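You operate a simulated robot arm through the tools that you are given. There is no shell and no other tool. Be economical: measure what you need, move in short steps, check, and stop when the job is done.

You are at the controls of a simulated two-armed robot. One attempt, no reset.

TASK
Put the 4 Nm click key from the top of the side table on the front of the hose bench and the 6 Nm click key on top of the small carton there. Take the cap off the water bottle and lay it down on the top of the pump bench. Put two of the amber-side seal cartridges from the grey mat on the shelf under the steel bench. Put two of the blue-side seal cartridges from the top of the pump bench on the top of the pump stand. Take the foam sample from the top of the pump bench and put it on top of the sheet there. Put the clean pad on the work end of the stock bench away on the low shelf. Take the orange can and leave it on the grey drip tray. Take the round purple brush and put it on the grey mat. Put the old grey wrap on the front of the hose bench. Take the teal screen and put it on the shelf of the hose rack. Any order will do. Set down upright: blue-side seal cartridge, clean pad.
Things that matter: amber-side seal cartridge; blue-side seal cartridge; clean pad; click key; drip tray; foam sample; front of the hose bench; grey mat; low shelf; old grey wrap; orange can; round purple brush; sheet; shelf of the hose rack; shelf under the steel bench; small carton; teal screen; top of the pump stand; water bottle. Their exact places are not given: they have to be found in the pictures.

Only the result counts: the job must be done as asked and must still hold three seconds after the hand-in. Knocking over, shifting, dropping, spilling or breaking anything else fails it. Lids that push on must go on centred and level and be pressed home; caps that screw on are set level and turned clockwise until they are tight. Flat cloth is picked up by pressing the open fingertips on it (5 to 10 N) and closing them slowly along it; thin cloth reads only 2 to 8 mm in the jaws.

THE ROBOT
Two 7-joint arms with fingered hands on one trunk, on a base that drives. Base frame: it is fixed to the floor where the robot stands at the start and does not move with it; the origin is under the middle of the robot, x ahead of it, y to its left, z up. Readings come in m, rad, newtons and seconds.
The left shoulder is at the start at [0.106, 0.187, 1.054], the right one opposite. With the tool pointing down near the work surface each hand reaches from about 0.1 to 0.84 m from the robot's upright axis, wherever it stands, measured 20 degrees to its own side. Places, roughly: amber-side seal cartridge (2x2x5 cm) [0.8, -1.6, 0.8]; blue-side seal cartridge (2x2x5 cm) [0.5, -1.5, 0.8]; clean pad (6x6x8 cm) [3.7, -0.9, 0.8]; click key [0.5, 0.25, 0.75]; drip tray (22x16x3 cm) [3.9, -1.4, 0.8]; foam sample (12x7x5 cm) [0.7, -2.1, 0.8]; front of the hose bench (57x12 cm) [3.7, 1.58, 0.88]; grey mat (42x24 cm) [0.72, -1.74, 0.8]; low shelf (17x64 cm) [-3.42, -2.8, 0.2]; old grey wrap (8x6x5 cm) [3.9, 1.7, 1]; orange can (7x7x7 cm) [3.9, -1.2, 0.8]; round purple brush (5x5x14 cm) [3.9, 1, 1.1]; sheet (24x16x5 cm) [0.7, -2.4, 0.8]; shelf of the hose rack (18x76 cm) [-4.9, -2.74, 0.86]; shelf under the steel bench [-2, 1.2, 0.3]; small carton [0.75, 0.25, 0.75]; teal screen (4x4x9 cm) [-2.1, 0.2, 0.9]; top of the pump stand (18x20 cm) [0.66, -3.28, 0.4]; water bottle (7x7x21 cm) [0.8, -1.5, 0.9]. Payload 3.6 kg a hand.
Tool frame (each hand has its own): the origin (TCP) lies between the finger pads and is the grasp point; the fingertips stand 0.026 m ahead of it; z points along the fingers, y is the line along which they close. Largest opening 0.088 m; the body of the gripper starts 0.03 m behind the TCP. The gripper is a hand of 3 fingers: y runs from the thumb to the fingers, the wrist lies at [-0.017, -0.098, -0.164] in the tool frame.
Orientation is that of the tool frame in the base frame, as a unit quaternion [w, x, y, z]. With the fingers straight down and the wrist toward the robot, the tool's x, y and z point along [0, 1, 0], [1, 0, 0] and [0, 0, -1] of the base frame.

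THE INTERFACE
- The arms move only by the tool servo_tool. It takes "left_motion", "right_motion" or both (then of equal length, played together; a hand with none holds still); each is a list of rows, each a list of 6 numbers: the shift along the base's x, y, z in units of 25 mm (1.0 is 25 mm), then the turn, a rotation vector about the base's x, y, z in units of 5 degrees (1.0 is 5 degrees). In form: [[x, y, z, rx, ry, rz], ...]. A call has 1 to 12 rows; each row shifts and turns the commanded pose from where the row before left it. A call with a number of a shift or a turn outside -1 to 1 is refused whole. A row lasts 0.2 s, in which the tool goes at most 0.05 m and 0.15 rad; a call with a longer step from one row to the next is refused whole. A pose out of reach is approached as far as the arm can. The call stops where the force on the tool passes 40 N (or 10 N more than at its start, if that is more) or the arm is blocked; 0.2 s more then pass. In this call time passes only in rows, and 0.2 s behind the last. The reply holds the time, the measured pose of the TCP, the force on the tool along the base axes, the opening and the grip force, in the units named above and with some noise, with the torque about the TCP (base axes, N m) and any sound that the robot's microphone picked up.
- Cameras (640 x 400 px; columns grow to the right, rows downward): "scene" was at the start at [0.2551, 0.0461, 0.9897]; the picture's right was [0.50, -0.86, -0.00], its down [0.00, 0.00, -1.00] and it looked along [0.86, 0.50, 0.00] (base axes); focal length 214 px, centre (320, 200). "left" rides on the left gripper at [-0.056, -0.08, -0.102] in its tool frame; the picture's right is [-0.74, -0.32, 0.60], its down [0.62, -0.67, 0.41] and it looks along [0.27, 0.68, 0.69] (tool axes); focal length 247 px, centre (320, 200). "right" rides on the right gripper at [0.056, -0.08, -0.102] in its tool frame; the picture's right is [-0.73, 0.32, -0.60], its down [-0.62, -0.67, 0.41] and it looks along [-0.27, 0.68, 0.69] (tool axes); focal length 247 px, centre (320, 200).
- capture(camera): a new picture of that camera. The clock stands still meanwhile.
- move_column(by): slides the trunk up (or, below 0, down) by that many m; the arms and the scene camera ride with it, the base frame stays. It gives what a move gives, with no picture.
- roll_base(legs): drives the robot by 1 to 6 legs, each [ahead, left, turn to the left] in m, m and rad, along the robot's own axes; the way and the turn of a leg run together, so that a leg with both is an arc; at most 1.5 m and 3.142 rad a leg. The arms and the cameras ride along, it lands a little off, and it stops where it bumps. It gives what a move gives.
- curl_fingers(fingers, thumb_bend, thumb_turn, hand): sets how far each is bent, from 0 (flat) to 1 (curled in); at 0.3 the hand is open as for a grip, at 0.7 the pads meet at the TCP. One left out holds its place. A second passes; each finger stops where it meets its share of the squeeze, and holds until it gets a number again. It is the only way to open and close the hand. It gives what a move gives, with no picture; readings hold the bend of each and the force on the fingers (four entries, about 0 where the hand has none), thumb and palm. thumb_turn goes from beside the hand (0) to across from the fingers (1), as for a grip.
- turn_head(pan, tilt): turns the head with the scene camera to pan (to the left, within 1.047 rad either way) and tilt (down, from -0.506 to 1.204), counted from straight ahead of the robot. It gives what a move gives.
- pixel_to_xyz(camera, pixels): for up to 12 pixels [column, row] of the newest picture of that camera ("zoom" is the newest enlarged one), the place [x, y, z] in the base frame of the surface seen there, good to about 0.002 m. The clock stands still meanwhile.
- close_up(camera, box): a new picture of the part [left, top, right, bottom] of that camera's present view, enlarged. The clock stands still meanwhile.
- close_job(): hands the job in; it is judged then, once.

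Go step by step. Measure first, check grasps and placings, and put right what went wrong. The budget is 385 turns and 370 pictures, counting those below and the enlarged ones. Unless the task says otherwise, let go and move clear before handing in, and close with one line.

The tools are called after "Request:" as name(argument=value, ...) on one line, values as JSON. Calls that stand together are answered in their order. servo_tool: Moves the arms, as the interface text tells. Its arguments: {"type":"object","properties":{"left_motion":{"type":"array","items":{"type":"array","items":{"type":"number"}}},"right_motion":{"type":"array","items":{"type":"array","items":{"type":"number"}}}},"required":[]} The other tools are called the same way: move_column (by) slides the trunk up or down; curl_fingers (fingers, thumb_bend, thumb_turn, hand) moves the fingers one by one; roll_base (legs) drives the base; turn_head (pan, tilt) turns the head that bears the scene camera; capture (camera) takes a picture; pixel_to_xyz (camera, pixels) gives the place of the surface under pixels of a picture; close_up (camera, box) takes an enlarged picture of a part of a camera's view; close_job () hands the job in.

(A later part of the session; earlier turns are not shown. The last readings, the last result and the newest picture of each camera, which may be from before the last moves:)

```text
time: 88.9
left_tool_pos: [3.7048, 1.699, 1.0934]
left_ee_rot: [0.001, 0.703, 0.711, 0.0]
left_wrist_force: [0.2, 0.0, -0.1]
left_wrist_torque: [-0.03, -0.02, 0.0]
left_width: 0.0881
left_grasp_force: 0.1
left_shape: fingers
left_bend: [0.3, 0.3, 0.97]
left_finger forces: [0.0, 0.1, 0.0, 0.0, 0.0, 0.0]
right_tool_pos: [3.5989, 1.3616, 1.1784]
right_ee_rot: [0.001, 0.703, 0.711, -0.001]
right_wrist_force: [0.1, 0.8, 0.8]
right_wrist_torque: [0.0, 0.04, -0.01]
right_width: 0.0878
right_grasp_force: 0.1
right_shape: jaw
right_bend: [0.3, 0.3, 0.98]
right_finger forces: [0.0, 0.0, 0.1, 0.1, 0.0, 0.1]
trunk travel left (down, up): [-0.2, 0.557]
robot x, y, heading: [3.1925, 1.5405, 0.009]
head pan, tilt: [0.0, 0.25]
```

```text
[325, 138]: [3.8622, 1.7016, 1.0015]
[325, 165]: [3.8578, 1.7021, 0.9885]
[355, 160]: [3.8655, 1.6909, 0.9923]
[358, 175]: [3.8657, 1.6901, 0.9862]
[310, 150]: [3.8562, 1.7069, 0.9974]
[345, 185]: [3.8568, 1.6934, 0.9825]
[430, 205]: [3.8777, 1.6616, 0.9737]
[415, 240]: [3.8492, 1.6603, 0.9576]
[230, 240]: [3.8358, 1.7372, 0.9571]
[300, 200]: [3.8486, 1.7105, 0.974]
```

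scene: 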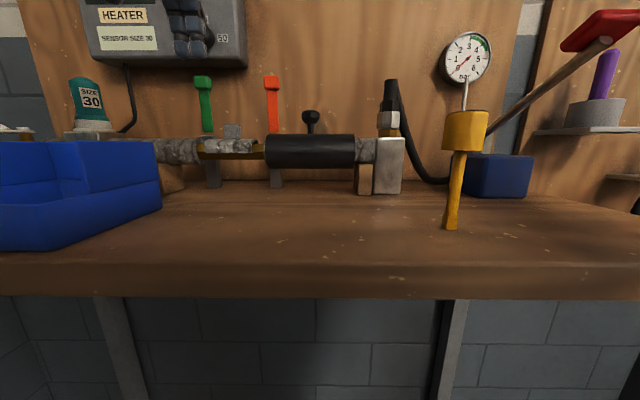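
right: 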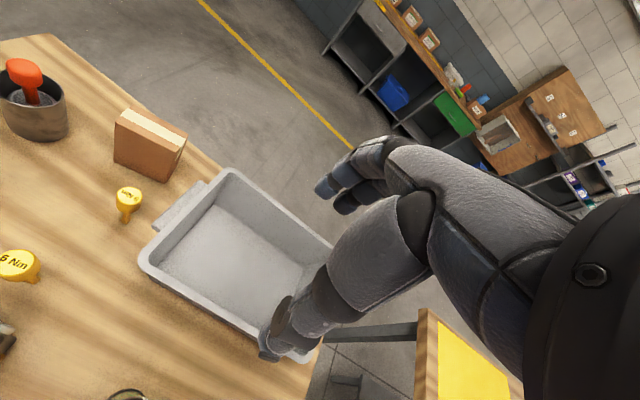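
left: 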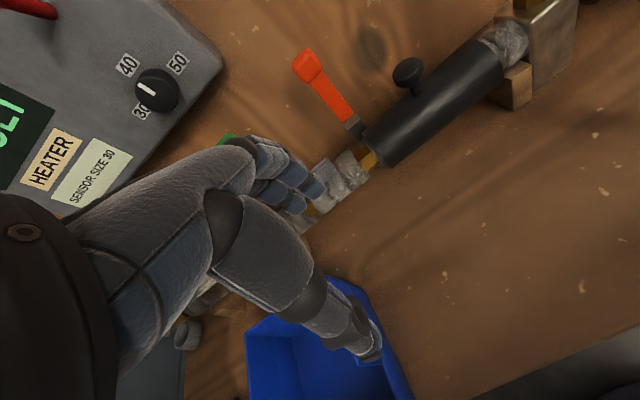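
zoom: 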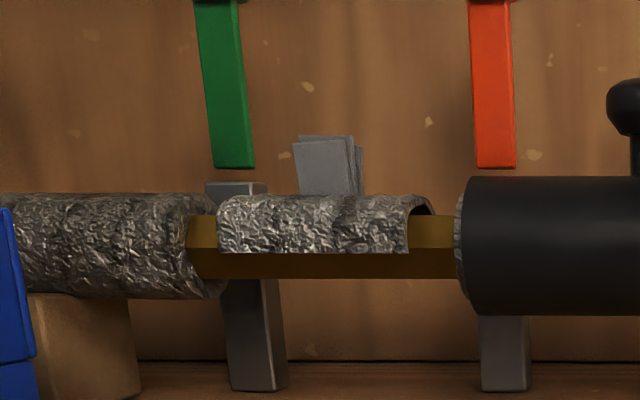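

Tab: x 3.856–3.867, y 1.688–1.713, z 0.977–1.001. I move over it and lower to TCP z 1.008.

Request:
servo_tool(left_motion=[[0.9, 0, 0, 0, 0, 0], [0.9, 0, 0, 0, 0, 0], [0.9, 0.1, 0, 0, 0, 0], [0.9, 0, 0, 0, 0, 0], [0.9, 0, 0, 0, 0, 0], [0.9, 0, 0, 0, 0, 0], [0.9, 0, -0.5, 0, 0, 0], [0, 0, -0.9, 0, 0, 0], [0, 0, -0.9, 0, 0, 0], [0, 0, -0.9, 0, 0, 0]])

Request:
close_up(camera="left", box=[230, 130, 430, 370])

Request:
close_up(camera="scene", box=[140, 30, 320, 190])

```text
time: 91.1
left_tool_pos: [3.8614, 1.6998, 1.0118]
left_ee_rot: [0.0, 0.703, 0.711, 0.0]
left_wrist_force: [-0.2, -0.7, 0.2]
left_wrist_torque: [0.01, -0.02, -0.01]
left_width: 0.0884
left_grasp_force: 0.0
left_shape: fingers
left_bend: [0.3, 0.3, 0.97]
left_finger forces: [0.0, 0.0, 0.0, 0.0, 0.0, 0.0]
right_tool_pos: [3.5981, 1.3616, 1.1786]
right_ee_rot: [0.0, 0.704, 0.71, 0.0]
right_wrist_force: [-0.6, 0.7, 0.0]
right_wrist_torque: [0.01, -0.02, 0.02]
right_width: 0.0877
right_grasp_force: 0.1
right_shape: jaw
right_bend: [0.3, 0.3, 0.98]
right_finger forces: [0.0, 0.1, 0.0, 0.1, 0.1, 0.1]
trunk travel left (down, up): [-0.2, 0.557]
robot x, y, heading: [3.196, 1.5368, 0.017]
head pan, tilt: [0.0, 0.25]
```

```text
1.67 times, centred on (330, 250) of left
```

zoom: 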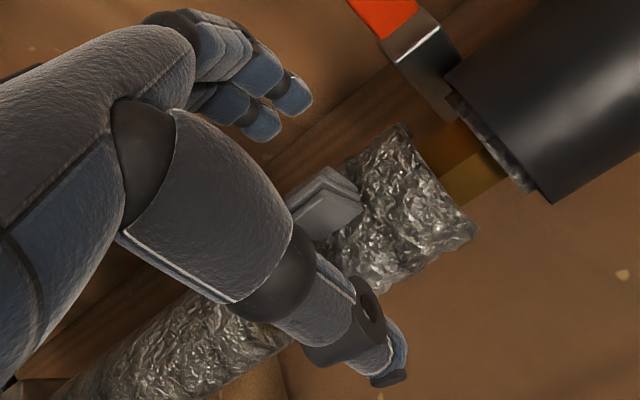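

```text
2.50 times, centred on (230, 110) of scene
```

zoom: 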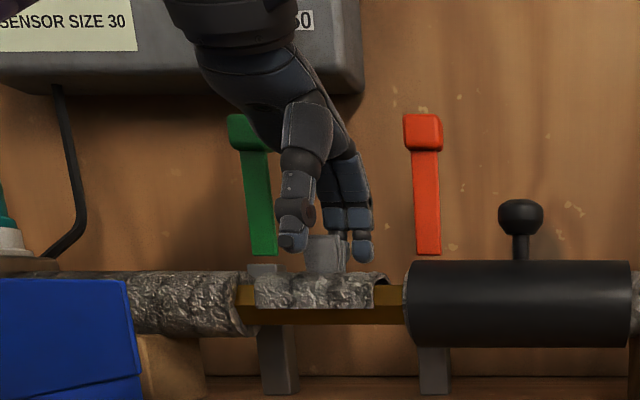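

Fingers straddle the tab. I lower 4 mm and close.

Request:
servo_tool(left_motion=[[0, 0, -0.16, 0, 0, 0]])

Request:
curl_fingers(hand="left", fingers=0.72, thumb_bend=0.72)

Request:
close_up(camera="scene", box=[140, 30, 320, 190])

```text
time: 91.5
left_tool_pos: [3.8632, 1.699, 1.008]
left_ee_rot: [0.0, 0.703, 0.711, 0.0]
left_wrist_force: [-1.3, 0.2, -0.1]
left_wrist_torque: [0.02, -0.03, 0.02]
left_width: 0.0883
left_grasp_force: 0.0
left_shape: fingers
left_bend: [0.3, 0.3, 0.97]
left_finger forces: [0.0, 0.0, 0.0, 0.1, 0.0, 0.0]
right_tool_pos: [3.5989, 1.3603, 1.179]
right_ee_rot: [-0.001, 0.704, 0.71, 0.001]
right_wrist_force: [0.0, 0.5, 0.2]
right_wrist_torque: [0.0, 0.01, 0.01]
right_width: 0.0876
right_grasp_force: 0.0
right_shape: jaw
right_bend: [0.3, 0.3, 0.98]
right_finger forces: [0.0, 0.0, 0.0, 0.0, 0.0, 0.1]
trunk travel left (down, up): [-0.2, 0.557]
robot x, y, heading: [3.199, 1.5404, 0.007]
head pan, tilt: [0.0, 0.25]
```

```text
time: 92.5
left_tool_pos: [3.8615, 1.6983, 1.0073]
left_ee_rot: [0.0, 0.703, 0.711, 0.0]
left_wrist_force: [-0.4, 0.1, 0.0]
left_wrist_torque: [0.01, -0.02, -0.01]
left_width: 0.0087
left_grasp_force: 6.5
left_shape: fingers
left_bend: [0.68, 0.66, 0.97]
left_finger forces: [4.7, 1.7, 0.0, 0.0, 6.4, 0.0]
right_tool_pos: [3.5988, 1.3627, 1.1796]
right_ee_rot: [0.001, 0.704, 0.71, -0.001]
right_wrist_force: [-0.6, -0.2, -1.0]
right_wrist_torque: [0.02, -0.01, 0.0]
right_width: 0.0876
right_grasp_force: 0.2
right_shape: jaw
right_bend: [0.3, 0.3, 0.98]
right_finger forces: [0.0, 0.0, 0.1, 0.0, 0.0, 0.1]
trunk travel left (down, up): [-0.2, 0.557]
robot x, y, heading: [3.2015, 1.5389, 0.007]
head pan, tilt: [0.0, 0.25]
```

```text
2.50 times, centred on (230, 110) of scene
```

zoom: 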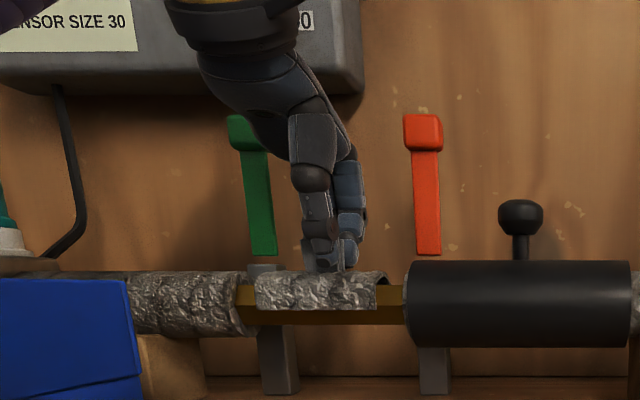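

Tab gripped at 8.7 mm. I squeeze a bit more and lift gently.

Request:
curl_fingers(hand="left", fingers=0.78, thumb_bend=0.78)

Request:
servo_tool(left_motion=[[0, 0, 0.2, 0, 0, 0], [0, 0, 0.4, 0, 0, 0], [0, 0, 0.5, 0, 0, 0], [0, 0, 0.6, 0, 0, 0]])

Request:
close_up(camera="scene", box=[140, 30, 320, 190])

```text
time: 93.5
left_tool_pos: [3.8613, 1.7002, 1.0092]
left_ee_rot: [0.001, 0.704, 0.71, -0.001]
left_wrist_force: [0.2, -0.3, -0.1]
left_wrist_torque: [-0.04, -0.01, 0.01]
left_width: 0.0073
left_grasp_force: 15.8
left_shape: fingers
left_bend: [0.74, 0.66, 0.97]
left_finger forces: [12.1, 3.8, 0.1, 0.0, 16.0, 0.0]
right_tool_pos: [3.5975, 1.362, 1.1787]
right_ee_rot: [0.0, 0.704, 0.711, 0.0]
right_wrist_force: [0.0, -0.1, 0.1]
right_wrist_torque: [0.02, 0.01, 0.0]
right_width: 0.0878
right_grasp_force: 0.0
right_shape: jaw
right_bend: [0.3, 0.3, 0.98]
right_finger forces: [0.0, 0.1, 0.0, 0.1, 0.0, 0.0]
trunk travel left (down, up): [-0.2, 0.557]
robot x, y, heading: [3.1937, 1.5373, 0.009]
head pan, tilt: [0.0, 0.25]
```

```text
time: 94.5
left_tool_pos: [3.8611, 1.698, 1.0526]
left_ee_rot: [0.0, 0.704, 0.711, 0.0]
left_wrist_force: [-0.1, 1.1, 0.1]
left_wrist_torque: [0.01, 0.0, 0.02]
left_width: 0.0071
left_grasp_force: 15.6
left_shape: fingers
left_bend: [0.74, 0.66, 0.97]
left_finger forces: [12.3, 3.7, 0.0, 0.1, 16.1, 0.1]
right_tool_pos: [3.5982, 1.3621, 1.1779]
right_ee_rot: [0.0, 0.704, 0.71, 0.001]
right_wrist_force: [0.1, 0.3, 0.2]
right_wrist_torque: [-0.03, 0.03, 0.0]
right_width: 0.0878
right_grasp_force: 0.0
right_shape: jaw
right_bend: [0.3, 0.3, 0.98]
right_finger forces: [0.1, 0.0, 0.0, 0.1, 0.0, 0.0]
trunk travel left (down, up): [-0.2, 0.557]
robot x, y, heading: [3.1951, 1.5369, 0.012]
head pan, tilt: [0.0, 0.25]
```

```text
2.50 times, centred on (230, 110) of scene
```

zoom: 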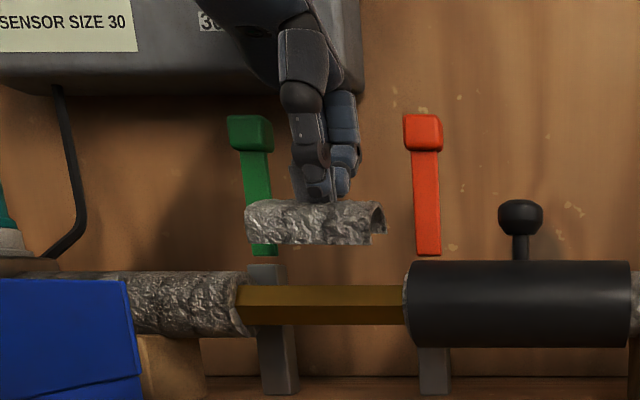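

The wrap is free of the pipe. I bring it back to (3.70, 1.61) and lower to just above the bench.

Request:
servo_tool(left_motion=[[-0.8, 0, 0.2, 0, 0, 0], [-1, 0, 0, 0, 0, 0], [-1, -0.5, 0, 0, 0, 0], [-1, -1, 0, 0, 0, 0], [-1, -1, 0, 0, 0, 0], [-1, -1, 0, 0, 0, 0], [-0.6, 0, -0.5, 0, 0, 0], [0, 0, -1, 0, 0, 0], [0, 0, -1, 0, 0, 0], [0, 0, -1, 0, 0, 0], [0, 0, -0.8, 0, 0, 0]])

Request:
close_up(camera="scene", box=[120, 60, 480, 280])

```text
time: 96.9
left_tool_pos: [3.699, 1.6147, 0.9498]
left_ee_rot: [0.0, 0.704, 0.71, 0.0]
left_wrist_force: [0.4, -0.7, -0.3]
left_wrist_torque: [0.02, -0.01, 0.02]
left_width: 0.007
left_grasp_force: 15.9
left_shape: fingers
left_bend: [0.75, 0.66, 0.97]
left_finger forces: [12.3, 3.6, 0.1, 0.0, 16.2, 0.0]
right_tool_pos: [3.598, 1.3615, 1.1792]
right_ee_rot: [-0.001, 0.705, 0.71, 0.0]
right_wrist_force: [-0.1, 0.5, 0.3]
right_wrist_torque: [-0.01, 0.02, -0.01]
right_width: 0.0876
right_grasp_force: 0.2
right_shape: jaw
right_bend: [0.3, 0.3, 0.98]
right_finger forces: [0.0, 0.0, 0.0, 0.0, 0.0, 0.0]
trunk travel left (down, up): [-0.2, 0.557]
robot x, y, heading: [3.1966, 1.5379, 0.007]
head pan, tilt: [0.0, 0.25]
```

```text
1.78 times, centred on (300, 170) of scene
```

zoom: 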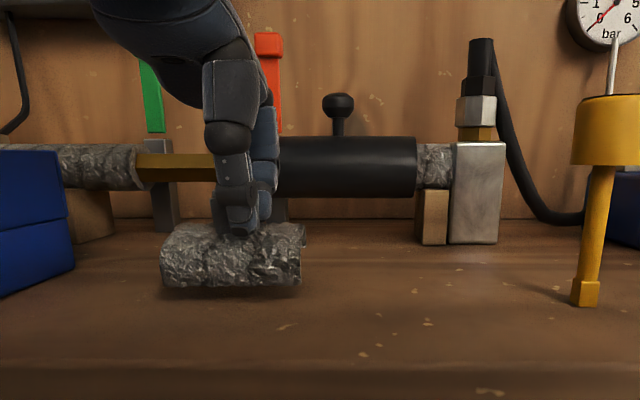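

Just above the bench. I lower to contact and release.

Request:
servo_tool(left_motion=[[0, 0, -0.2, 0, 0, 0], [0, 0, -0.15, 0, 0, 0], [0, 0, -0.1, 0, 0, 0]])

Request:
close_up(camera="scene", box=[180, 140, 330, 240])

```text
time: 97.7
left_tool_pos: [3.6969, 1.6131, 0.9387]
left_ee_rot: [0.0, 0.704, 0.71, 0.001]
left_wrist_force: [0.9, 0.6, -0.1]
left_wrist_torque: [0.01, 0.03, -0.02]
left_width: 0.0068
left_grasp_force: 16.1
left_shape: fingers
left_bend: [0.75, 0.66, 0.97]
left_finger forces: [12.3, 3.6, 0.0, 0.0, 16.1, 0.1]
right_tool_pos: [3.5954, 1.3618, 1.181]
right_ee_rot: [0.002, 0.703, 0.711, 0.001]
right_wrist_force: [0.3, -0.5, -0.4]
right_wrist_torque: [0.03, 0.02, -0.03]
right_width: 0.0878
right_grasp_force: 0.0
right_shape: jaw
right_bend: [0.3, 0.3, 0.98]
right_finger forces: [0.1, 0.0, 0.1, 0.0, 0.0, 0.1]
trunk travel left (down, up): [-0.2, 0.557]
robot x, y, heading: [3.1971, 1.5386, 0.01]
head pan, tilt: [0.0, 0.25]
```

```text
4.00 times, centred on (255, 190) of scene
```

zoom: 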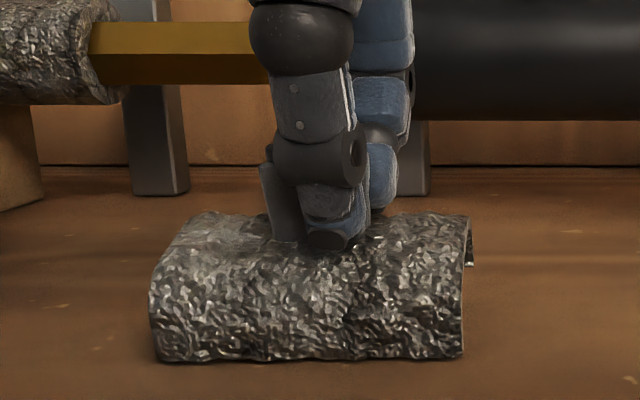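

Request:
servo_tool(left_motion=[[0, 0, -0.08, 0, 0, 0], [0, 0, -0.08, 0, 0, 0]])

Request:
curl_fingers(hand="left", fingers=0.5, thumb_bend=0.5)

Request:
close_up(camera="scene", box=[180, 140, 330, 240])

```text
time: 98.3
left_tool_pos: [3.7006, 1.6118, 0.935]
left_ee_rot: [0.003, 0.704, 0.711, 0.0]
left_wrist_force: [2.4, 0.1, 6.5]
left_wrist_torque: [0.01, 0.05, 0.0]
left_width: 0.0069
left_grasp_force: 17.0
left_shape: fingers
left_bend: [0.75, 0.66, 0.97]
left_finger forces: [14.3, 4.4, 0.1, 0.0, 15.3, 0.0]
right_tool_pos: [3.5961, 1.3617, 1.1805]
right_ee_rot: [0.001, 0.704, 0.71, 0.001]
right_wrist_force: [-0.7, 0.0, -0.2]
right_wrist_torque: [-0.01, 0.02, 0.01]
right_width: 0.0876
right_grasp_force: 0.2
right_shape: jaw
right_bend: [0.3, 0.3, 0.98]
right_finger forces: [0.0, 0.0, 0.1, 0.0, 0.1, 0.1]
trunk travel left (down, up): [-0.2, 0.557]
robot x, y, heading: [3.1968, 1.5372, 0.01]
head pan, tilt: [0.0, 0.25]
```

```text
time: 99.3
left_tool_pos: [3.6989, 1.6119, 0.934]
left_ee_rot: [0.0, 0.704, 0.71, 0.0]
left_wrist_force: [0.5, 0.2, 0.7]
left_wrist_torque: [-0.01, 0.0, -0.02]
left_width: 0.0443
left_grasp_force: 0.0
left_shape: fingers
left_bend: [0.5, 0.5, 0.97]
left_finger forces: [0.0, 0.0, 0.1, 0.0, 0.1, 0.0]
right_tool_pos: [3.5954, 1.3616, 1.18]
right_ee_rot: [0.001, 0.703, 0.711, 0.001]
right_wrist_force: [0.4, -0.1, 0.5]
right_wrist_torque: [0.0, 0.01, 0.01]
right_width: 0.0879
right_grasp_force: 0.0
right_shape: jaw
right_bend: [0.3, 0.3, 0.98]
right_finger forces: [0.0, 0.0, 0.0, 0.0, 0.0, 0.1]
trunk travel left (down, up): [-0.2, 0.557]
robot x, y, heading: [3.2005, 1.5371, 0.012]
head pan, tilt: [0.0, 0.25]
```

```text
4.00 times, centred on (255, 190) of scene
```

zoom: 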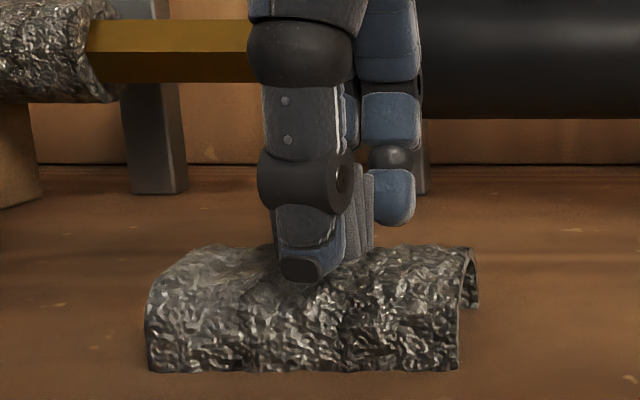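

The wrap rests on the front strip. I lift away, retract the left hand and move right toward the purple brush.

Request:
servo_tool(left_motion=[[0, 0, 0.8, 0, 0, 0], [0, 0, 1, 0, 0, 0], [0, 0, 1, 0, 0, 0], [0, 0, 1, 0, 0, 0], [-0.5, 0, 1, 0, 0, 0], [-1, 0, 1, 0, 0, 0], [-1, 0, 1, 0, 0, 0], [-1, 0, 1, 0, 0, 0], [-1, 0, 1, 0, 0, 0], [-1, 0, 1, 0, 0, 0], [-1, 0, 1, 0, 0, 0], [-1, 0, 0.5, 0, 0, 0]], right_motion=[[-1, 0, 0.5, 0, 0, 0], [-1, 0, 0.5, 0, 0, 0], [-1, 0, 0, 0, 0, 0], [-1, 0, 0, 0, 0, 0], [0, 0, 0, 0, 0, 0], [0, 0, 0, 0, 0, 0], [0, 0, 0, 0, 0, 0], [0, 0, 0, 0, 0, 0], [0, 0, 0, 0, 0, 0], [0, 0, 0, 0, 0, 0], [0, 0, 0, 0, 0, 0], [0, 0, 0, 0, 0, 0]])

Request:
roll_base(legs=[[-0.1, -0.4, 0]])

Request:
turn_head(pan=-0.1, tilt=0.15)

Request:
capture(camera="scene")

Request:
close_up(camera="scene", box=[320, 80, 480, 200])

```text
time: 101.9
left_tool_pos: [3.511, 1.6131, 1.2181]
left_ee_rot: [0.0, 0.704, 0.71, -0.001]
left_wrist_force: [-0.4, -0.1, -0.5]
left_wrist_torque: [0.0, 0.03, 0.0]
left_width: 0.0447
left_grasp_force: 0.0
left_shape: fingers
left_bend: [0.5, 0.5, 0.97]
left_finger forces: [0.0, 0.0, 0.1, 0.0, 0.0, 0.0]
right_tool_pos: [3.4959, 1.3601, 1.2061]
right_ee_rot: [0.0, 0.704, 0.71, 0.0]
right_wrist_force: [0.1, -0.4, 0.8]
right_wrist_torque: [-0.04, -0.01, 0.01]
right_width: 0.0878
right_grasp_force: 0.1
right_shape: jaw
right_bend: [0.3, 0.3, 0.98]
right_finger forces: [0.0, 0.0, 0.0, 0.0, 0.1, 0.0]
trunk travel left (down, up): [-0.2, 0.557]
robot x, y, heading: [3.1939, 1.535, 0.014]
head pan, tilt: [0.0, 0.25]
```

```text
time: 104.5
left_tool_pos: [3.4181, 1.2155, 1.217]
left_ee_rot: [0.0, 0.699, 0.716, 0.0]
left_wrist_force: [1.1, 0.6, 0.4]
left_wrist_torque: [0.0, 0.01, 0.0]
left_width: 0.0446
left_grasp_force: 0.1
left_shape: fingers
left_bend: [0.5, 0.5, 0.97]
left_finger forces: [0.0, 0.0, 0.0, 0.1, 0.0, 0.1]
right_tool_pos: [3.4054, 0.9638, 1.2046]
right_ee_rot: [0.0, 0.7, 0.715, 0.0]
right_wrist_force: [0.0, 0.5, 0.6]
right_wrist_torque: [0.02, 0.0, -0.02]
right_width: 0.088
right_grasp_force: 0.0
right_shape: jaw
right_bend: [0.3, 0.3, 0.98]
right_finger forces: [0.0, 0.0, 0.1, 0.1, 0.0, 0.1]
trunk travel left (down, up): [-0.2, 0.557]
robot x, y, heading: [3.1023, 1.1403, 0.024]
head pan, tilt: [0.0, 0.25]
```

```text
time: 105.1
left_tool_pos: [3.417, 1.2166, 1.217]
left_ee_rot: [0.0, 0.699, 0.715, -0.001]
left_wrist_force: [0.0, 1.0, 0.2]
left_wrist_torque: [-0.03, -0.01, 0.02]
left_width: 0.0445
left_grasp_force: 0.0
left_shape: fingers
left_bend: [0.5, 0.5, 0.97]
left_finger forces: [0.1, 0.0, 0.0, 0.0, 0.1, 0.1]
right_tool_pos: [3.4053, 0.9642, 1.2049]
right_ee_rot: [-0.001, 0.7, 0.714, 0.0]
right_wrist_force: [-0.2, -0.1, 0.9]
right_wrist_torque: [-0.02, 0.01, -0.02]
right_width: 0.0881
right_grasp_force: 0.0
right_shape: jaw
right_bend: [0.3, 0.3, 0.98]
right_finger forces: [0.0, 0.0, 0.0, 0.1, 0.0, 0.0]
trunk travel left (down, up): [-0.2, 0.557]
robot x, y, heading: [3.1009, 1.1338, 0.021]
head pan, tilt: [-0.099, 0.15]
```

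```text
320 pictures are left
```

scene: 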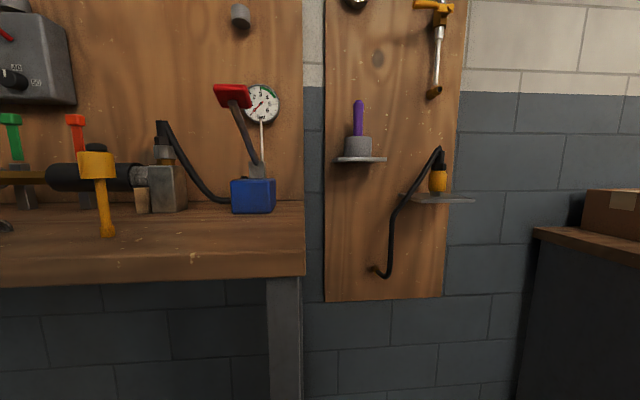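

```text
3.33 times, centred on (400, 140) of scene
```

zoom: 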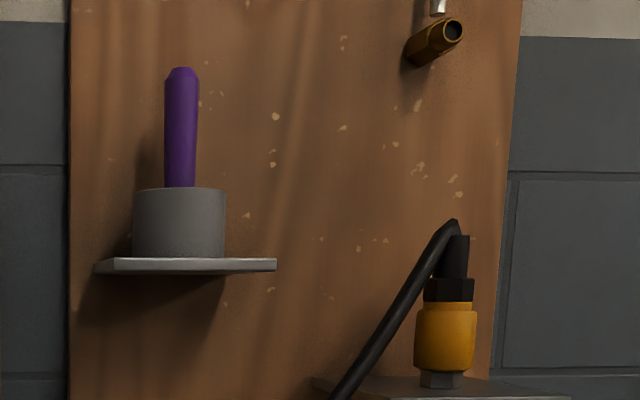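

I measure the brush and its shelf.

Request:
pixel_to_xyz(camera="zoom", pixels=[[181, 72], [181, 120], [181, 170], [168, 130], [195, 130], [136, 225], [222, 225], [180, 225], [180, 254], [110, 264], [270, 264], [180, 195]])

```text
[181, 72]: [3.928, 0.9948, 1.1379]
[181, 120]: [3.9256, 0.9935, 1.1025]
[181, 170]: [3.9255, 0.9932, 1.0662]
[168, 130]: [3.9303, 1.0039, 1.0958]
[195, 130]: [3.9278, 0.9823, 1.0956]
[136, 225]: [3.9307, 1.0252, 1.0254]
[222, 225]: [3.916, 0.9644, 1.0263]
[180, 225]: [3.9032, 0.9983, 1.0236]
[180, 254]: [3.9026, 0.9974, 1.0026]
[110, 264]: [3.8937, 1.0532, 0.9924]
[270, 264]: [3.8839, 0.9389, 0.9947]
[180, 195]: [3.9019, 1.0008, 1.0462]
```

Handle: centre about (3.938, 0.994), z 1.05–1.14, sitting in a 6.4 cm grey base. The wall is close behind, so I grasp along y: raise the trunk, move up, and yaw the right hand +75°.

Request:
move_column(by=0.15)

Request:
roll_base(legs=[[0.13, 0, -0.022]])

Request:
servo_tool(right_motion=[[0, 0, 0, 0, 0, 1], [0, 0, 0, 0, 0, 1], [0, 0, 0, 0, 0, 1], [0, 0, 0, 0, 0, 1], [0, 0, 0, 0, 0, 1], [0, 0, 0, 0, 0, 1], [0, 0, 0, 0, 0, 1], [0, 0, 0, 0, 0, 1], [0, 0, 0, 0, 0, 1], [0, 0, 0, 0, 0, 1], [0, 0, 0, 0, 0, 1], [0, 0, 0, 0, 0, 1]])

Request:
servo_tool(right_motion=[[0.5, 0, 0, 0, 0, 1], [1, 0, -0.5, 0, 0, 1], [1, 0, -0.5, 0, 0, 0.5], [1, 0, -0.5, 0, 0, 0], [1, 0, 0, 0, 0, 0]])

```text
time: 106.9
left_tool_pos: [3.4177, 1.217, 1.3664]
left_ee_rot: [-0.001, 0.7, 0.715, 0.0]
left_wrist_force: [0.0, 0.2, -0.4]
left_wrist_torque: [-0.03, -0.03, -0.01]
left_width: 0.0445
left_grasp_force: 0.0
left_shape: fingers
left_bend: [0.5, 0.5, 0.97]
left_finger forces: [0.1, 0.1, 0.0, 0.0, 0.0, 0.1]
right_tool_pos: [3.4055, 0.9636, 1.3543]
right_ee_rot: [-0.001, 0.7, 0.715, -0.001]
right_wrist_force: [-0.2, 0.7, 0.3]
right_wrist_torque: [0.02, 0.01, 0.02]
right_width: 0.0879
right_grasp_force: 0.1
right_shape: jaw
right_bend: [0.3, 0.3, 0.98]
right_finger forces: [0.0, 0.1, 0.1, 0.0, 0.0, 0.0]
trunk travel left (down, up): [-0.35, 0.407]
robot x, y, heading: [3.103, 1.1357, 0.019]
head pan, tilt: [-0.099, 0.15]
```

```text
time: 108.2
left_tool_pos: [3.5559, 1.2117, 1.3664]
left_ee_rot: [-0.001, 0.706, 0.708, -0.001]
left_wrist_force: [-0.6, 0.3, -1.0]
left_wrist_torque: [0.0, 0.04, -0.01]
left_width: 0.0447
left_grasp_force: 0.2
left_shape: fingers
left_bend: [0.5, 0.5, 0.97]
left_finger forces: [0.1, 0.0, 0.0, 0.0, 0.0, 0.0]
right_tool_pos: [3.5376, 0.9588, 1.3543]
right_ee_rot: [-0.001, 0.707, 0.707, -0.001]
right_wrist_force: [0.9, 0.2, -0.1]
right_wrist_torque: [0.0, 0.01, -0.03]
right_width: 0.0878
right_grasp_force: 0.0
right_shape: jaw
right_bend: [0.3, 0.3, 0.98]
right_finger forces: [0.0, 0.0, 0.0, 0.0, 0.0, 0.0]
trunk travel left (down, up): [-0.35, 0.407]
robot x, y, heading: [3.237, 1.1356, 0.002]
head pan, tilt: [-0.099, 0.15]
```

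```text
time: 110.8
left_tool_pos: [3.5531, 1.2115, 1.3665]
left_ee_rot: [0.001, 0.706, 0.708, 0.0]
left_wrist_force: [-0.2, -0.4, 0.0]
left_wrist_torque: [-0.04, -0.01, -0.01]
left_width: 0.0443
left_grasp_force: 0.0
left_shape: fingers
left_bend: [0.5, 0.5, 0.97]
left_finger forces: [0.0, 0.0, 0.1, 0.1, 0.0, 0.0]
right_tool_pos: [3.5366, 0.9584, 1.3557]
right_ee_rot: [0.0, 0.259, 0.966, 0.0]
right_wrist_force: [-1.0, 0.6, -1.0]
right_wrist_torque: [-0.03, 0.03, 0.02]
right_width: 0.0876
right_grasp_force: 0.1
right_shape: jaw
right_bend: [0.3, 0.3, 0.98]
right_finger forces: [0.0, 0.0, 0.0, 0.1, 0.0, 0.0]
trunk travel left (down, up): [-0.35, 0.407]
robot x, y, heading: [3.243, 1.1401, 0.001]
head pan, tilt: [-0.099, 0.15]
```

```text
time: 112.0
left_tool_pos: [3.5534, 1.2118, 1.3672]
left_ee_rot: [0.0, 0.706, 0.708, 0.0]
left_wrist_force: [-0.4, 0.1, 0.6]
left_wrist_torque: [0.01, 0.02, 0.03]
left_width: 0.0446
left_grasp_force: 0.0
left_shape: fingers
left_bend: [0.5, 0.5, 0.97]
left_finger forces: [0.1, 0.1, 0.1, 0.1, 0.0, 0.0]
right_tool_pos: [3.6467, 0.96, 1.3175]
right_ee_rot: [-0.001, 0.153, 0.988, 0.0]
right_wrist_force: [0.1, 0.2, 0.4]
right_wrist_torque: [0.04, -0.02, 0.01]
right_width: 0.0879
right_grasp_force: 0.0
right_shape: jaw
right_bend: [0.3, 0.3, 0.98]
right_finger forces: [0.0, 0.0, 0.0, 0.1, 0.1, 0.0]
trunk travel left (down, up): [-0.35, 0.407]
robot x, y, heading: [3.2353, 1.1383, 0.002]
head pan, tilt: [-0.099, 0.15]
```

I check clearance to the board and the hanging tool near the hand path.

Request:
capture(camera="scene")

Request:
capture(camera="right")

```text
318 pictures are left
```

scene: 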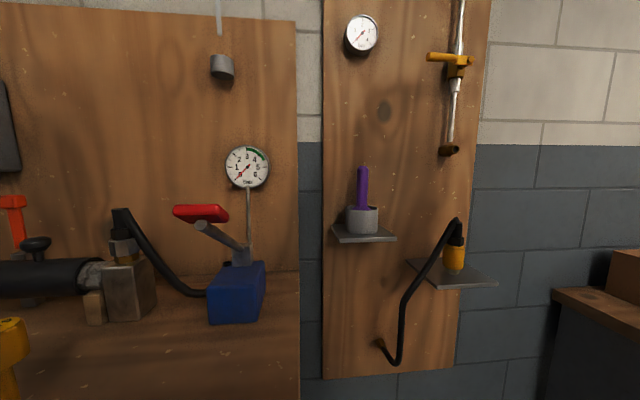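

```text
317 pictures are left
```

right: 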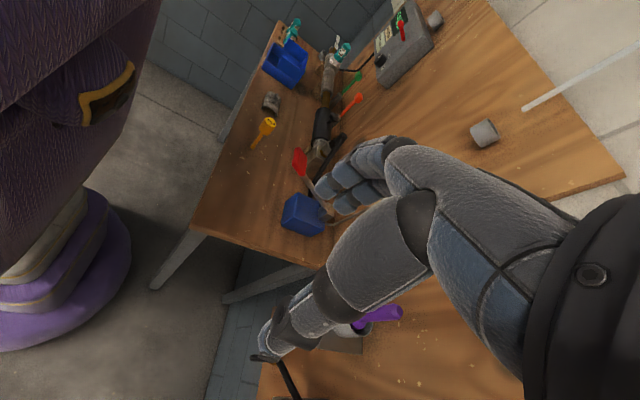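

Request:
pixel_to_xyz(camera="scene", pixels=[[340, 180], [400, 180], [448, 150], [456, 70], [430, 57], [455, 90], [372, 208], [362, 172], [377, 218], [360, 30], [340, 232], [395, 238]])

Request:
close_up(camera="scene", box=[320, 150, 410, 250])

```text
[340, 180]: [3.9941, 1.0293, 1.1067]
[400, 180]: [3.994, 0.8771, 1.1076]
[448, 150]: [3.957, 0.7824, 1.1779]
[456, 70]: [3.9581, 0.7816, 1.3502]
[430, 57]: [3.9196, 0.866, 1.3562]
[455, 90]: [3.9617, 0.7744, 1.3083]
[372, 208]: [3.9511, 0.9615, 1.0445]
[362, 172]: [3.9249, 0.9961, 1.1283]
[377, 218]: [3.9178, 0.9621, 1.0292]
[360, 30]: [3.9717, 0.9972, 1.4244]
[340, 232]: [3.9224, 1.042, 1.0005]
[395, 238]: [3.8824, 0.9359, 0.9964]
```

```text
4.00 times, centred on (365, 200) of scene
```

zoom: 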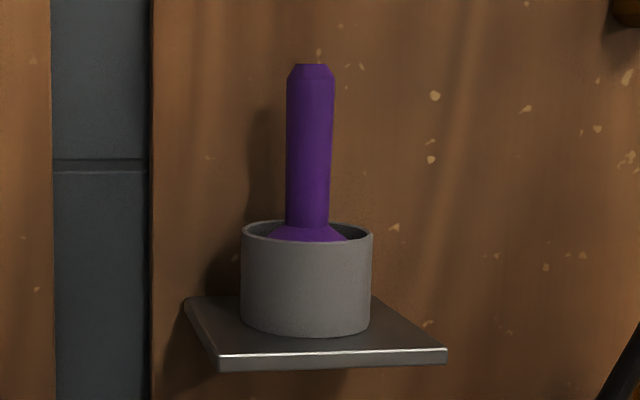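

The cup is a holder with the brush inside; the board is at x 3.994. I pre-close the right hand to about 5 cm, use yaw ≈20°, and come above the handle.

Request:
curl_fingers(hand="right", fingers=0.48, thumb_bend=0.48)

Request:
servo_tool(right_motion=[[0.5, 0.11, -0.3, 0, 0, -0.9], [1, 0.11, -0.3, 0, 0, -0.9], [1, 0.11, -0.3, 0, 0, -0.9], [1, 0.11, -0.3, 0, 0, -0.9], [1, 0.11, -0.3, 0, 0, -0.9], [1, 0.11, -0.3, 0, 0, -0.9], [1, 0.11, -0.3, 0, 0, -0.9], [1, 0.11, -0.3, 0, 0, -0.9], [1, 0.11, -0.3, 0, 0, -0.9], [1, 0.11, -0.3, 0, 0, -0.9], [1, 0.11, -0.3, 0, 0, -0.9], [1, 0.11, -0.3, 0, 0, -0.9]])

Request:
capture(camera="scene")

```text
time: 113.0
left_tool_pos: [3.554, 1.2116, 1.3674]
left_ee_rot: [0.0, 0.706, 0.708, 0.001]
left_wrist_force: [0.1, 0.1, -0.3]
left_wrist_torque: [-0.01, -0.02, 0.01]
left_width: 0.0445
left_grasp_force: 0.1
left_shape: fingers
left_bend: [0.5, 0.5, 0.97]
left_finger forces: [0.0, 0.0, 0.0, 0.1, 0.0, 0.1]
right_tool_pos: [3.6491, 0.96, 1.3183]
right_ee_rot: [0.0, 0.152, 0.988, 0.0]
right_wrist_force: [0.7, 0.2, -0.4]
right_wrist_torque: [-0.02, -0.01, 0.0]
right_width: 0.05
right_grasp_force: 0.0
right_shape: fingers
right_bend: [0.48, 0.48, 0.98]
right_finger forces: [0.0, 0.0, 0.0, 0.0, 0.0, 0.0]
trunk travel left (down, up): [-0.35, 0.407]
robot x, y, heading: [3.234, 1.1411, -0.003]
head pan, tilt: [-0.099, 0.15]
```

```text
time: 115.6
left_tool_pos: [3.5531, 1.2124, 1.3674]
left_ee_rot: [0.001, 0.706, 0.708, 0.0]
left_wrist_force: [0.6, -0.2, -0.7]
left_wrist_torque: [0.02, 0.03, 0.02]
left_width: 0.0444
left_grasp_force: 0.0
left_shape: fingers
left_bend: [0.5, 0.5, 0.97]
left_finger forces: [0.1, 0.0, 0.1, 0.0, 0.0, 0.0]
right_tool_pos: [3.9382, 0.9934, 1.2275]
right_ee_rot: [0.001, 0.585, 0.811, 0.0]
right_wrist_force: [-0.5, 0.8, 0.1]
right_wrist_torque: [-0.01, 0.0, 0.03]
right_width: 0.0497
right_grasp_force: 0.1
right_shape: fingers
right_bend: [0.48, 0.48, 0.98]
right_finger forces: [0.1, 0.0, 0.0, 0.1, 0.0, 0.0]
trunk travel left (down, up): [-0.35, 0.407]
robot x, y, heading: [3.2368, 1.1383, 0.003]
head pan, tilt: [-0.099, 0.15]
```

```text
315 pictures are left
```

scene: 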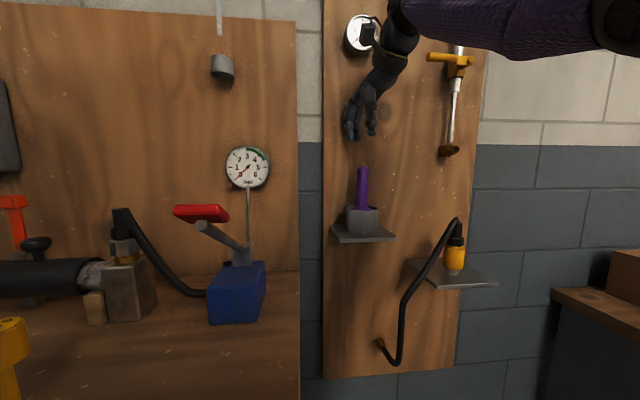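

Above the handle. Descend 0.118 and close.

Request:
servo_tool(right_motion=[[0, 0, -0.9, 0, 0, 0], [0, 0, -0.95, 0, 0, 0], [0, 0, -0.95, 0, 0, 0], [0, 0, -0.95, 0, 0, 0], [0, 0, -0.95, 0, 0, 0]])

Request:
curl_fingers(hand="right", fingers=0.72, thumb_bend=0.72)

Request:
close_up(camera="scene", box=[300, 50, 430, 250])

```text
time: 116.8
left_tool_pos: [3.5534, 1.2112, 1.3673]
left_ee_rot: [0.0, 0.707, 0.707, 0.0]
left_wrist_force: [-0.3, -0.2, 0.2]
left_wrist_torque: [0.0, -0.01, 0.0]
left_width: 0.0443
left_grasp_force: 0.0
left_shape: fingers
left_bend: [0.5, 0.5, 0.97]
left_finger forces: [0.0, 0.0, 0.0, 0.0, 0.0, 0.1]
right_tool_pos: [3.9368, 0.9928, 1.1078]
right_ee_rot: [0.001, 0.585, 0.811, 0.001]
right_wrist_force: [0.4, 0.4, -0.3]
right_wrist_torque: [0.0, -0.03, -0.02]
right_width: 0.0499
right_grasp_force: 0.0
right_shape: fingers
right_bend: [0.48, 0.48, 0.98]
right_finger forces: [0.0, 0.0, 0.0, 0.0, 0.1, 0.1]
trunk travel left (down, up): [-0.35, 0.407]
robot x, y, heading: [3.2369, 1.1371, 0.0]
head pan, tilt: [-0.099, 0.15]
```

```text
time: 117.8
left_tool_pos: [3.5534, 1.212, 1.3662]
left_ee_rot: [0.001, 0.707, 0.707, 0.0]
left_wrist_force: [0.2, -0.1, 0.2]
left_wrist_torque: [0.01, 0.02, 0.03]
left_width: 0.0446
left_grasp_force: 0.0
left_shape: fingers
left_bend: [0.5, 0.5, 0.97]
left_finger forces: [0.1, 0.0, 0.1, 0.1, 0.1, 0.1]
right_tool_pos: [3.9365, 0.9931, 1.1094]
right_ee_rot: [0.0, 0.586, 0.811, 0.0]
right_wrist_force: [0.4, -0.3, -0.6]
right_wrist_torque: [0.0, -0.02, -0.04]
right_width: 0.0163
right_grasp_force: 10.0
right_shape: fingers
right_bend: [0.65, 0.63, 0.96]
right_finger forces: [4.9, 5.7, 0.1, 0.0, 10.1, 0.0]
trunk travel left (down, up): [-0.35, 0.407]
robot x, y, heading: [3.2349, 1.1384, -0.002]
head pan, tilt: [-0.099, 0.15]
```

```text
2.00 times, centred on (365, 150) of scene
```

zoom: 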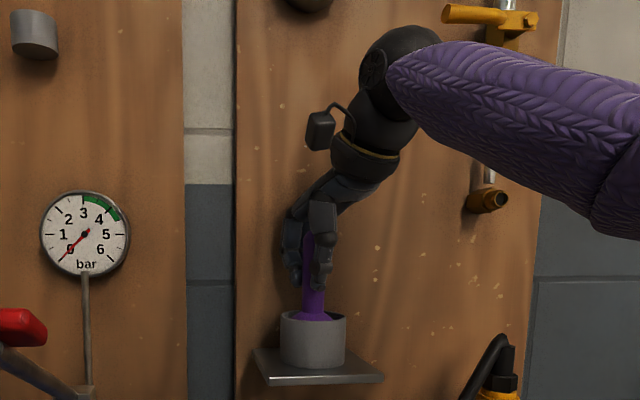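

Gripped (10 N). I squeeze more, lift 7 cm out of the cup, and draw back.

Request:
curl_fingers(hand="right", fingers=0.8, thumb_bend=0.78)

Request:
servo_tool(right_motion=[[0, 0, 0.5, 0, 0, 0], [0, 0, 0.8, 0, 0, 0], [0, 0, 0.8, 0, 0, 0], [0, 0, 0.8, 0, 0, 0], [-0.1, 0, 0, 0, 0, 0]])

Request:
close_up(camera="scene", box=[300, 50, 430, 250])

```text
time: 118.8
left_tool_pos: [3.5532, 1.2111, 1.3661]
left_ee_rot: [0.0, 0.706, 0.708, 0.0]
left_wrist_force: [0.5, -0.2, -0.1]
left_wrist_torque: [0.01, -0.01, 0.0]
left_width: 0.0447
left_grasp_force: 0.1
left_shape: fingers
left_bend: [0.5, 0.5, 0.97]
left_finger forces: [0.0, 0.0, 0.1, 0.1, 0.0, 0.0]
right_tool_pos: [3.9372, 0.9923, 1.1095]
right_ee_rot: [-0.001, 0.583, 0.812, 0.0]
right_wrist_force: [-0.1, -0.7, 0.0]
right_wrist_torque: [-0.04, 0.01, 0.03]
right_width: 0.0146
right_grasp_force: 20.8
right_shape: fingers
right_bend: [0.66, 0.63, 0.95]
right_finger forces: [12.1, 9.9, 0.1, 0.0, 19.8, 0.0]
trunk travel left (down, up): [-0.35, 0.407]
robot x, y, heading: [3.2375, 1.1373, 0.005]
head pan, tilt: [-0.099, 0.15]
```

```text
time: 120.0
left_tool_pos: [3.5543, 1.2109, 1.3663]
left_ee_rot: [0.0, 0.707, 0.708, 0.0]
left_wrist_force: [-0.1, 1.0, 0.3]
left_wrist_torque: [0.01, -0.01, 0.0]
left_width: 0.0444
left_grasp_force: 0.0
left_shape: fingers
left_bend: [0.5, 0.5, 0.97]
left_finger forces: [0.1, 0.1, 0.1, 0.0, 0.0, 0.0]
right_tool_pos: [3.9322, 0.9917, 1.1811]
right_ee_rot: [-0.001, 0.584, 0.812, -0.001]
right_wrist_force: [0.0, -0.5, -0.8]
right_wrist_torque: [0.02, -0.02, 0.01]
right_width: 0.0147
right_grasp_force: 20.8
right_shape: fingers
right_bend: [0.66, 0.63, 0.95]
right_finger forces: [12.1, 10.0, 0.0, 0.0, 19.9, 0.0]
trunk travel left (down, up): [-0.35, 0.407]
robot x, y, heading: [3.2341, 1.1423, -0.001]
head pan, tilt: [-0.099, 0.15]
```

```text
2.00 times, centred on (365, 150) of scene
```

zoom: 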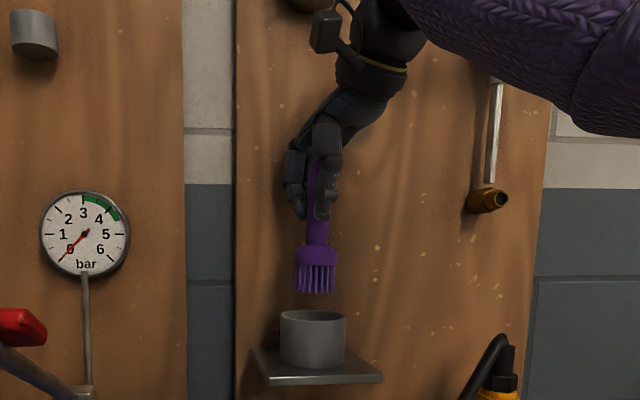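

The brush is free of the cup. I retract it and back off, then drive right toward the stock bench.

Request:
servo_tool(right_motion=[[-0.7, 0, 0.4, 0, 0, 0], [-1, 0, 0.4, 0, 0, 0], [-1, 0, 0.4, 0, 0, 0], [-1, 0, 0, 0, 0, 0], [-1, 0, 0, 0, 0, 0], [-1, 0, 0, 0, 0, 0], [-1, 0, 0, 0, 0, 0], [-1, 0, 0, 0, 0, 0], [-1, 0, 0, 0, 0, 0], [-1, 0, 0, 0, 0, 0], [-1, -0.5, 0, 0, 0, 0], [-1, -0.5, 0, 0, 0, 0]])

Request:
roll_base(legs=[[-0.4, 0, 0], [0, -1.2, 0], [0, -1.0, 0]])

Request:
turn_head(pan=0, tilt=0.3)

Request:
capture(camera="scene")

```text
time: 122.6
left_tool_pos: [3.5534, 1.2113, 1.3662]
left_ee_rot: [0.001, 0.707, 0.707, 0.0]
left_wrist_force: [-0.5, 0.2, -0.2]
left_wrist_torque: [-0.02, 0.01, 0.0]
left_width: 0.0446
left_grasp_force: 0.1
left_shape: fingers
left_bend: [0.5, 0.5, 0.97]
left_finger forces: [0.1, 0.0, 0.1, 0.0, 0.1, 0.0]
right_tool_pos: [3.6402, 0.9671, 1.2096]
right_ee_rot: [0.0, 0.584, 0.812, 0.0]
right_wrist_force: [-1.2, -0.1, -1.0]
right_wrist_torque: [0.0, 0.01, -0.03]
right_width: 0.0145
right_grasp_force: 20.6
right_shape: fingers
right_bend: [0.66, 0.63, 0.95]
right_finger forces: [12.1, 10.2, 0.0, 0.0, 19.6, 0.1]
trunk travel left (down, up): [-0.35, 0.407]
robot x, y, heading: [3.2386, 1.1388, -0.0]
head pan, tilt: [-0.099, 0.15]
```

```text
time: 135.2
left_tool_pos: [3.1846, -0.9159, 1.3669]
left_ee_rot: [0.0, 0.695, 0.719, 0.0]
left_wrist_force: [1.1, -0.6, 0.5]
left_wrist_torque: [0.01, 0.0, -0.02]
left_width: 0.0444
left_grasp_force: 0.0
left_shape: fingers
left_bend: [0.5, 0.5, 0.97]
left_finger forces: [0.1, 0.1, 0.0, 0.0, 0.0, 0.1]
right_tool_pos: [3.2815, -1.156, 1.2106]
right_ee_rot: [0.0, 0.571, 0.821, 0.001]
right_wrist_force: [-0.3, -0.1, -0.6]
right_wrist_torque: [-0.03, 0.01, 0.01]
right_width: 0.0142
right_grasp_force: 21.3
right_shape: fingers
right_bend: [0.66, 0.63, 0.95]
right_finger forces: [12.1, 10.1, 0.0, 0.0, 19.6, 0.1]
trunk travel left (down, up): [-0.35, 0.407]
robot x, y, heading: [2.872, -0.998, 0.04]
head pan, tilt: [-0.099, 0.15]
```

```text
time: 135.9
left_tool_pos: [3.185, -0.9158, 1.3669]
left_ee_rot: [0.0, 0.695, 0.719, 0.001]
left_wrist_force: [-0.2, 0.4, 0.1]
left_wrist_torque: [0.02, -0.03, -0.02]
left_width: 0.0444
left_grasp_force: 0.0
left_shape: fingers
left_bend: [0.5, 0.5, 0.97]
left_finger forces: [0.1, 0.0, 0.1, 0.0, 0.1, 0.0]
right_tool_pos: [3.2809, -1.1564, 1.2113]
right_ee_rot: [0.0, 0.571, 0.821, 0.0]
right_wrist_force: [0.0, 0.2, -0.7]
right_wrist_torque: [0.0, 0.0, 0.02]
right_width: 0.0144
right_grasp_force: 21.0
right_shape: fingers
right_bend: [0.66, 0.63, 0.95]
right_finger forces: [12.1, 10.1, 0.0, 0.1, 19.6, 0.0]
trunk travel left (down, up): [-0.35, 0.407]
robot x, y, heading: [2.8699, -0.997, 0.032]
head pan, tilt: [0.0, 0.3]
```

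```text
312 pictures are left
```

scene: 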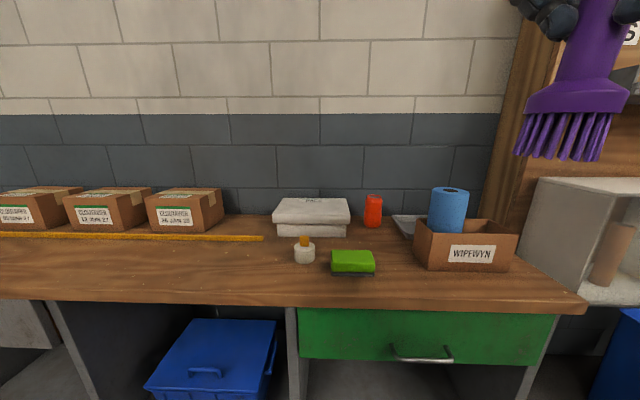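

I see the can at (373,210), a grey tray behind the carton at (410,225) and a white round item at (305,250). Close-ups and measures.

Request:
close_up(camera="scene", box=[260, 170, 540, 290])

Request:
pixel_to_xyz(camera="zoom", pixels=[[102, 160], [102, 185], [80, 190], [124, 190], [258, 65], [258, 95], [237, 95], [280, 95], [330, 115], [345, 130], [312, 110], [258, 130]])

```text
2.29 times, centred on (400, 230) of scene
```

zoom: 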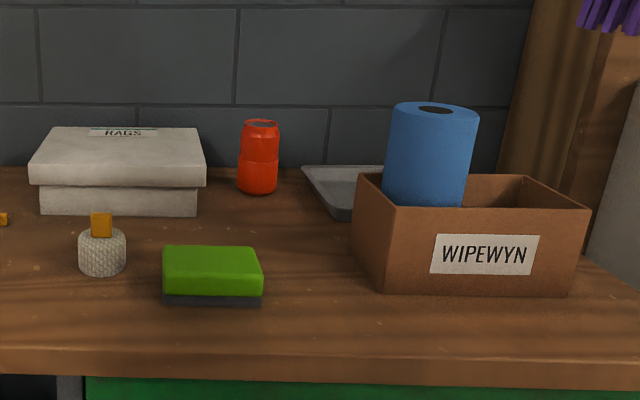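

```text
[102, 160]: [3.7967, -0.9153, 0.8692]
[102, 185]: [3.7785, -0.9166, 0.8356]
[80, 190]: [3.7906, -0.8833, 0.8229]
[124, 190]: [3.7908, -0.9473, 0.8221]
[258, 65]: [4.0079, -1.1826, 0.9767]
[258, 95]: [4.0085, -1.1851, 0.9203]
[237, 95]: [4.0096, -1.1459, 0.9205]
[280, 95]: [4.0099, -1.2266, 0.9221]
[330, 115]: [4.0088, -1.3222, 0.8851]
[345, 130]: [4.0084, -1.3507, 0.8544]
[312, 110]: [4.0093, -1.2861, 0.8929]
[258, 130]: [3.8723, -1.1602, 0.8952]
```

Request:
pixel_to_xyz(camera="zoom", pixels=[[258, 125], [258, 160], [242, 160], [275, 160], [258, 190], [305, 168], [340, 215], [335, 180], [375, 170], [345, 190], [420, 185], [370, 280]])

Request:
pixel_to_xyz(camera="scene", pixels=[[310, 285], [460, 290], [408, 225], [395, 216], [410, 237], [450, 195], [352, 262], [425, 215]])

```text
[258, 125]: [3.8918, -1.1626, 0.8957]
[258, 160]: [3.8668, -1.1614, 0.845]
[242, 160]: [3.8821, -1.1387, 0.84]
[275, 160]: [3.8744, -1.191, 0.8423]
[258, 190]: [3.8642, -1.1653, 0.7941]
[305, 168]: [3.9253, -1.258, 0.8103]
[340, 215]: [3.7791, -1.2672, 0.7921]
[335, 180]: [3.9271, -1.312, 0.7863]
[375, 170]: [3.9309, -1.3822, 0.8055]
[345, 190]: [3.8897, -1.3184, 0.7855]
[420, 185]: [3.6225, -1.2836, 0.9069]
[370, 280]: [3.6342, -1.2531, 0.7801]
```

```text
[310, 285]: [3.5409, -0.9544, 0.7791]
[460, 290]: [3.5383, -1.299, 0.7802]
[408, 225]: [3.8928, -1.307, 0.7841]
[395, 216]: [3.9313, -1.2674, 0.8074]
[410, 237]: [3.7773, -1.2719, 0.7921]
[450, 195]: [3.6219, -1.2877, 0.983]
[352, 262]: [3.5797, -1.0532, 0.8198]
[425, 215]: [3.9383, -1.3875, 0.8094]
```

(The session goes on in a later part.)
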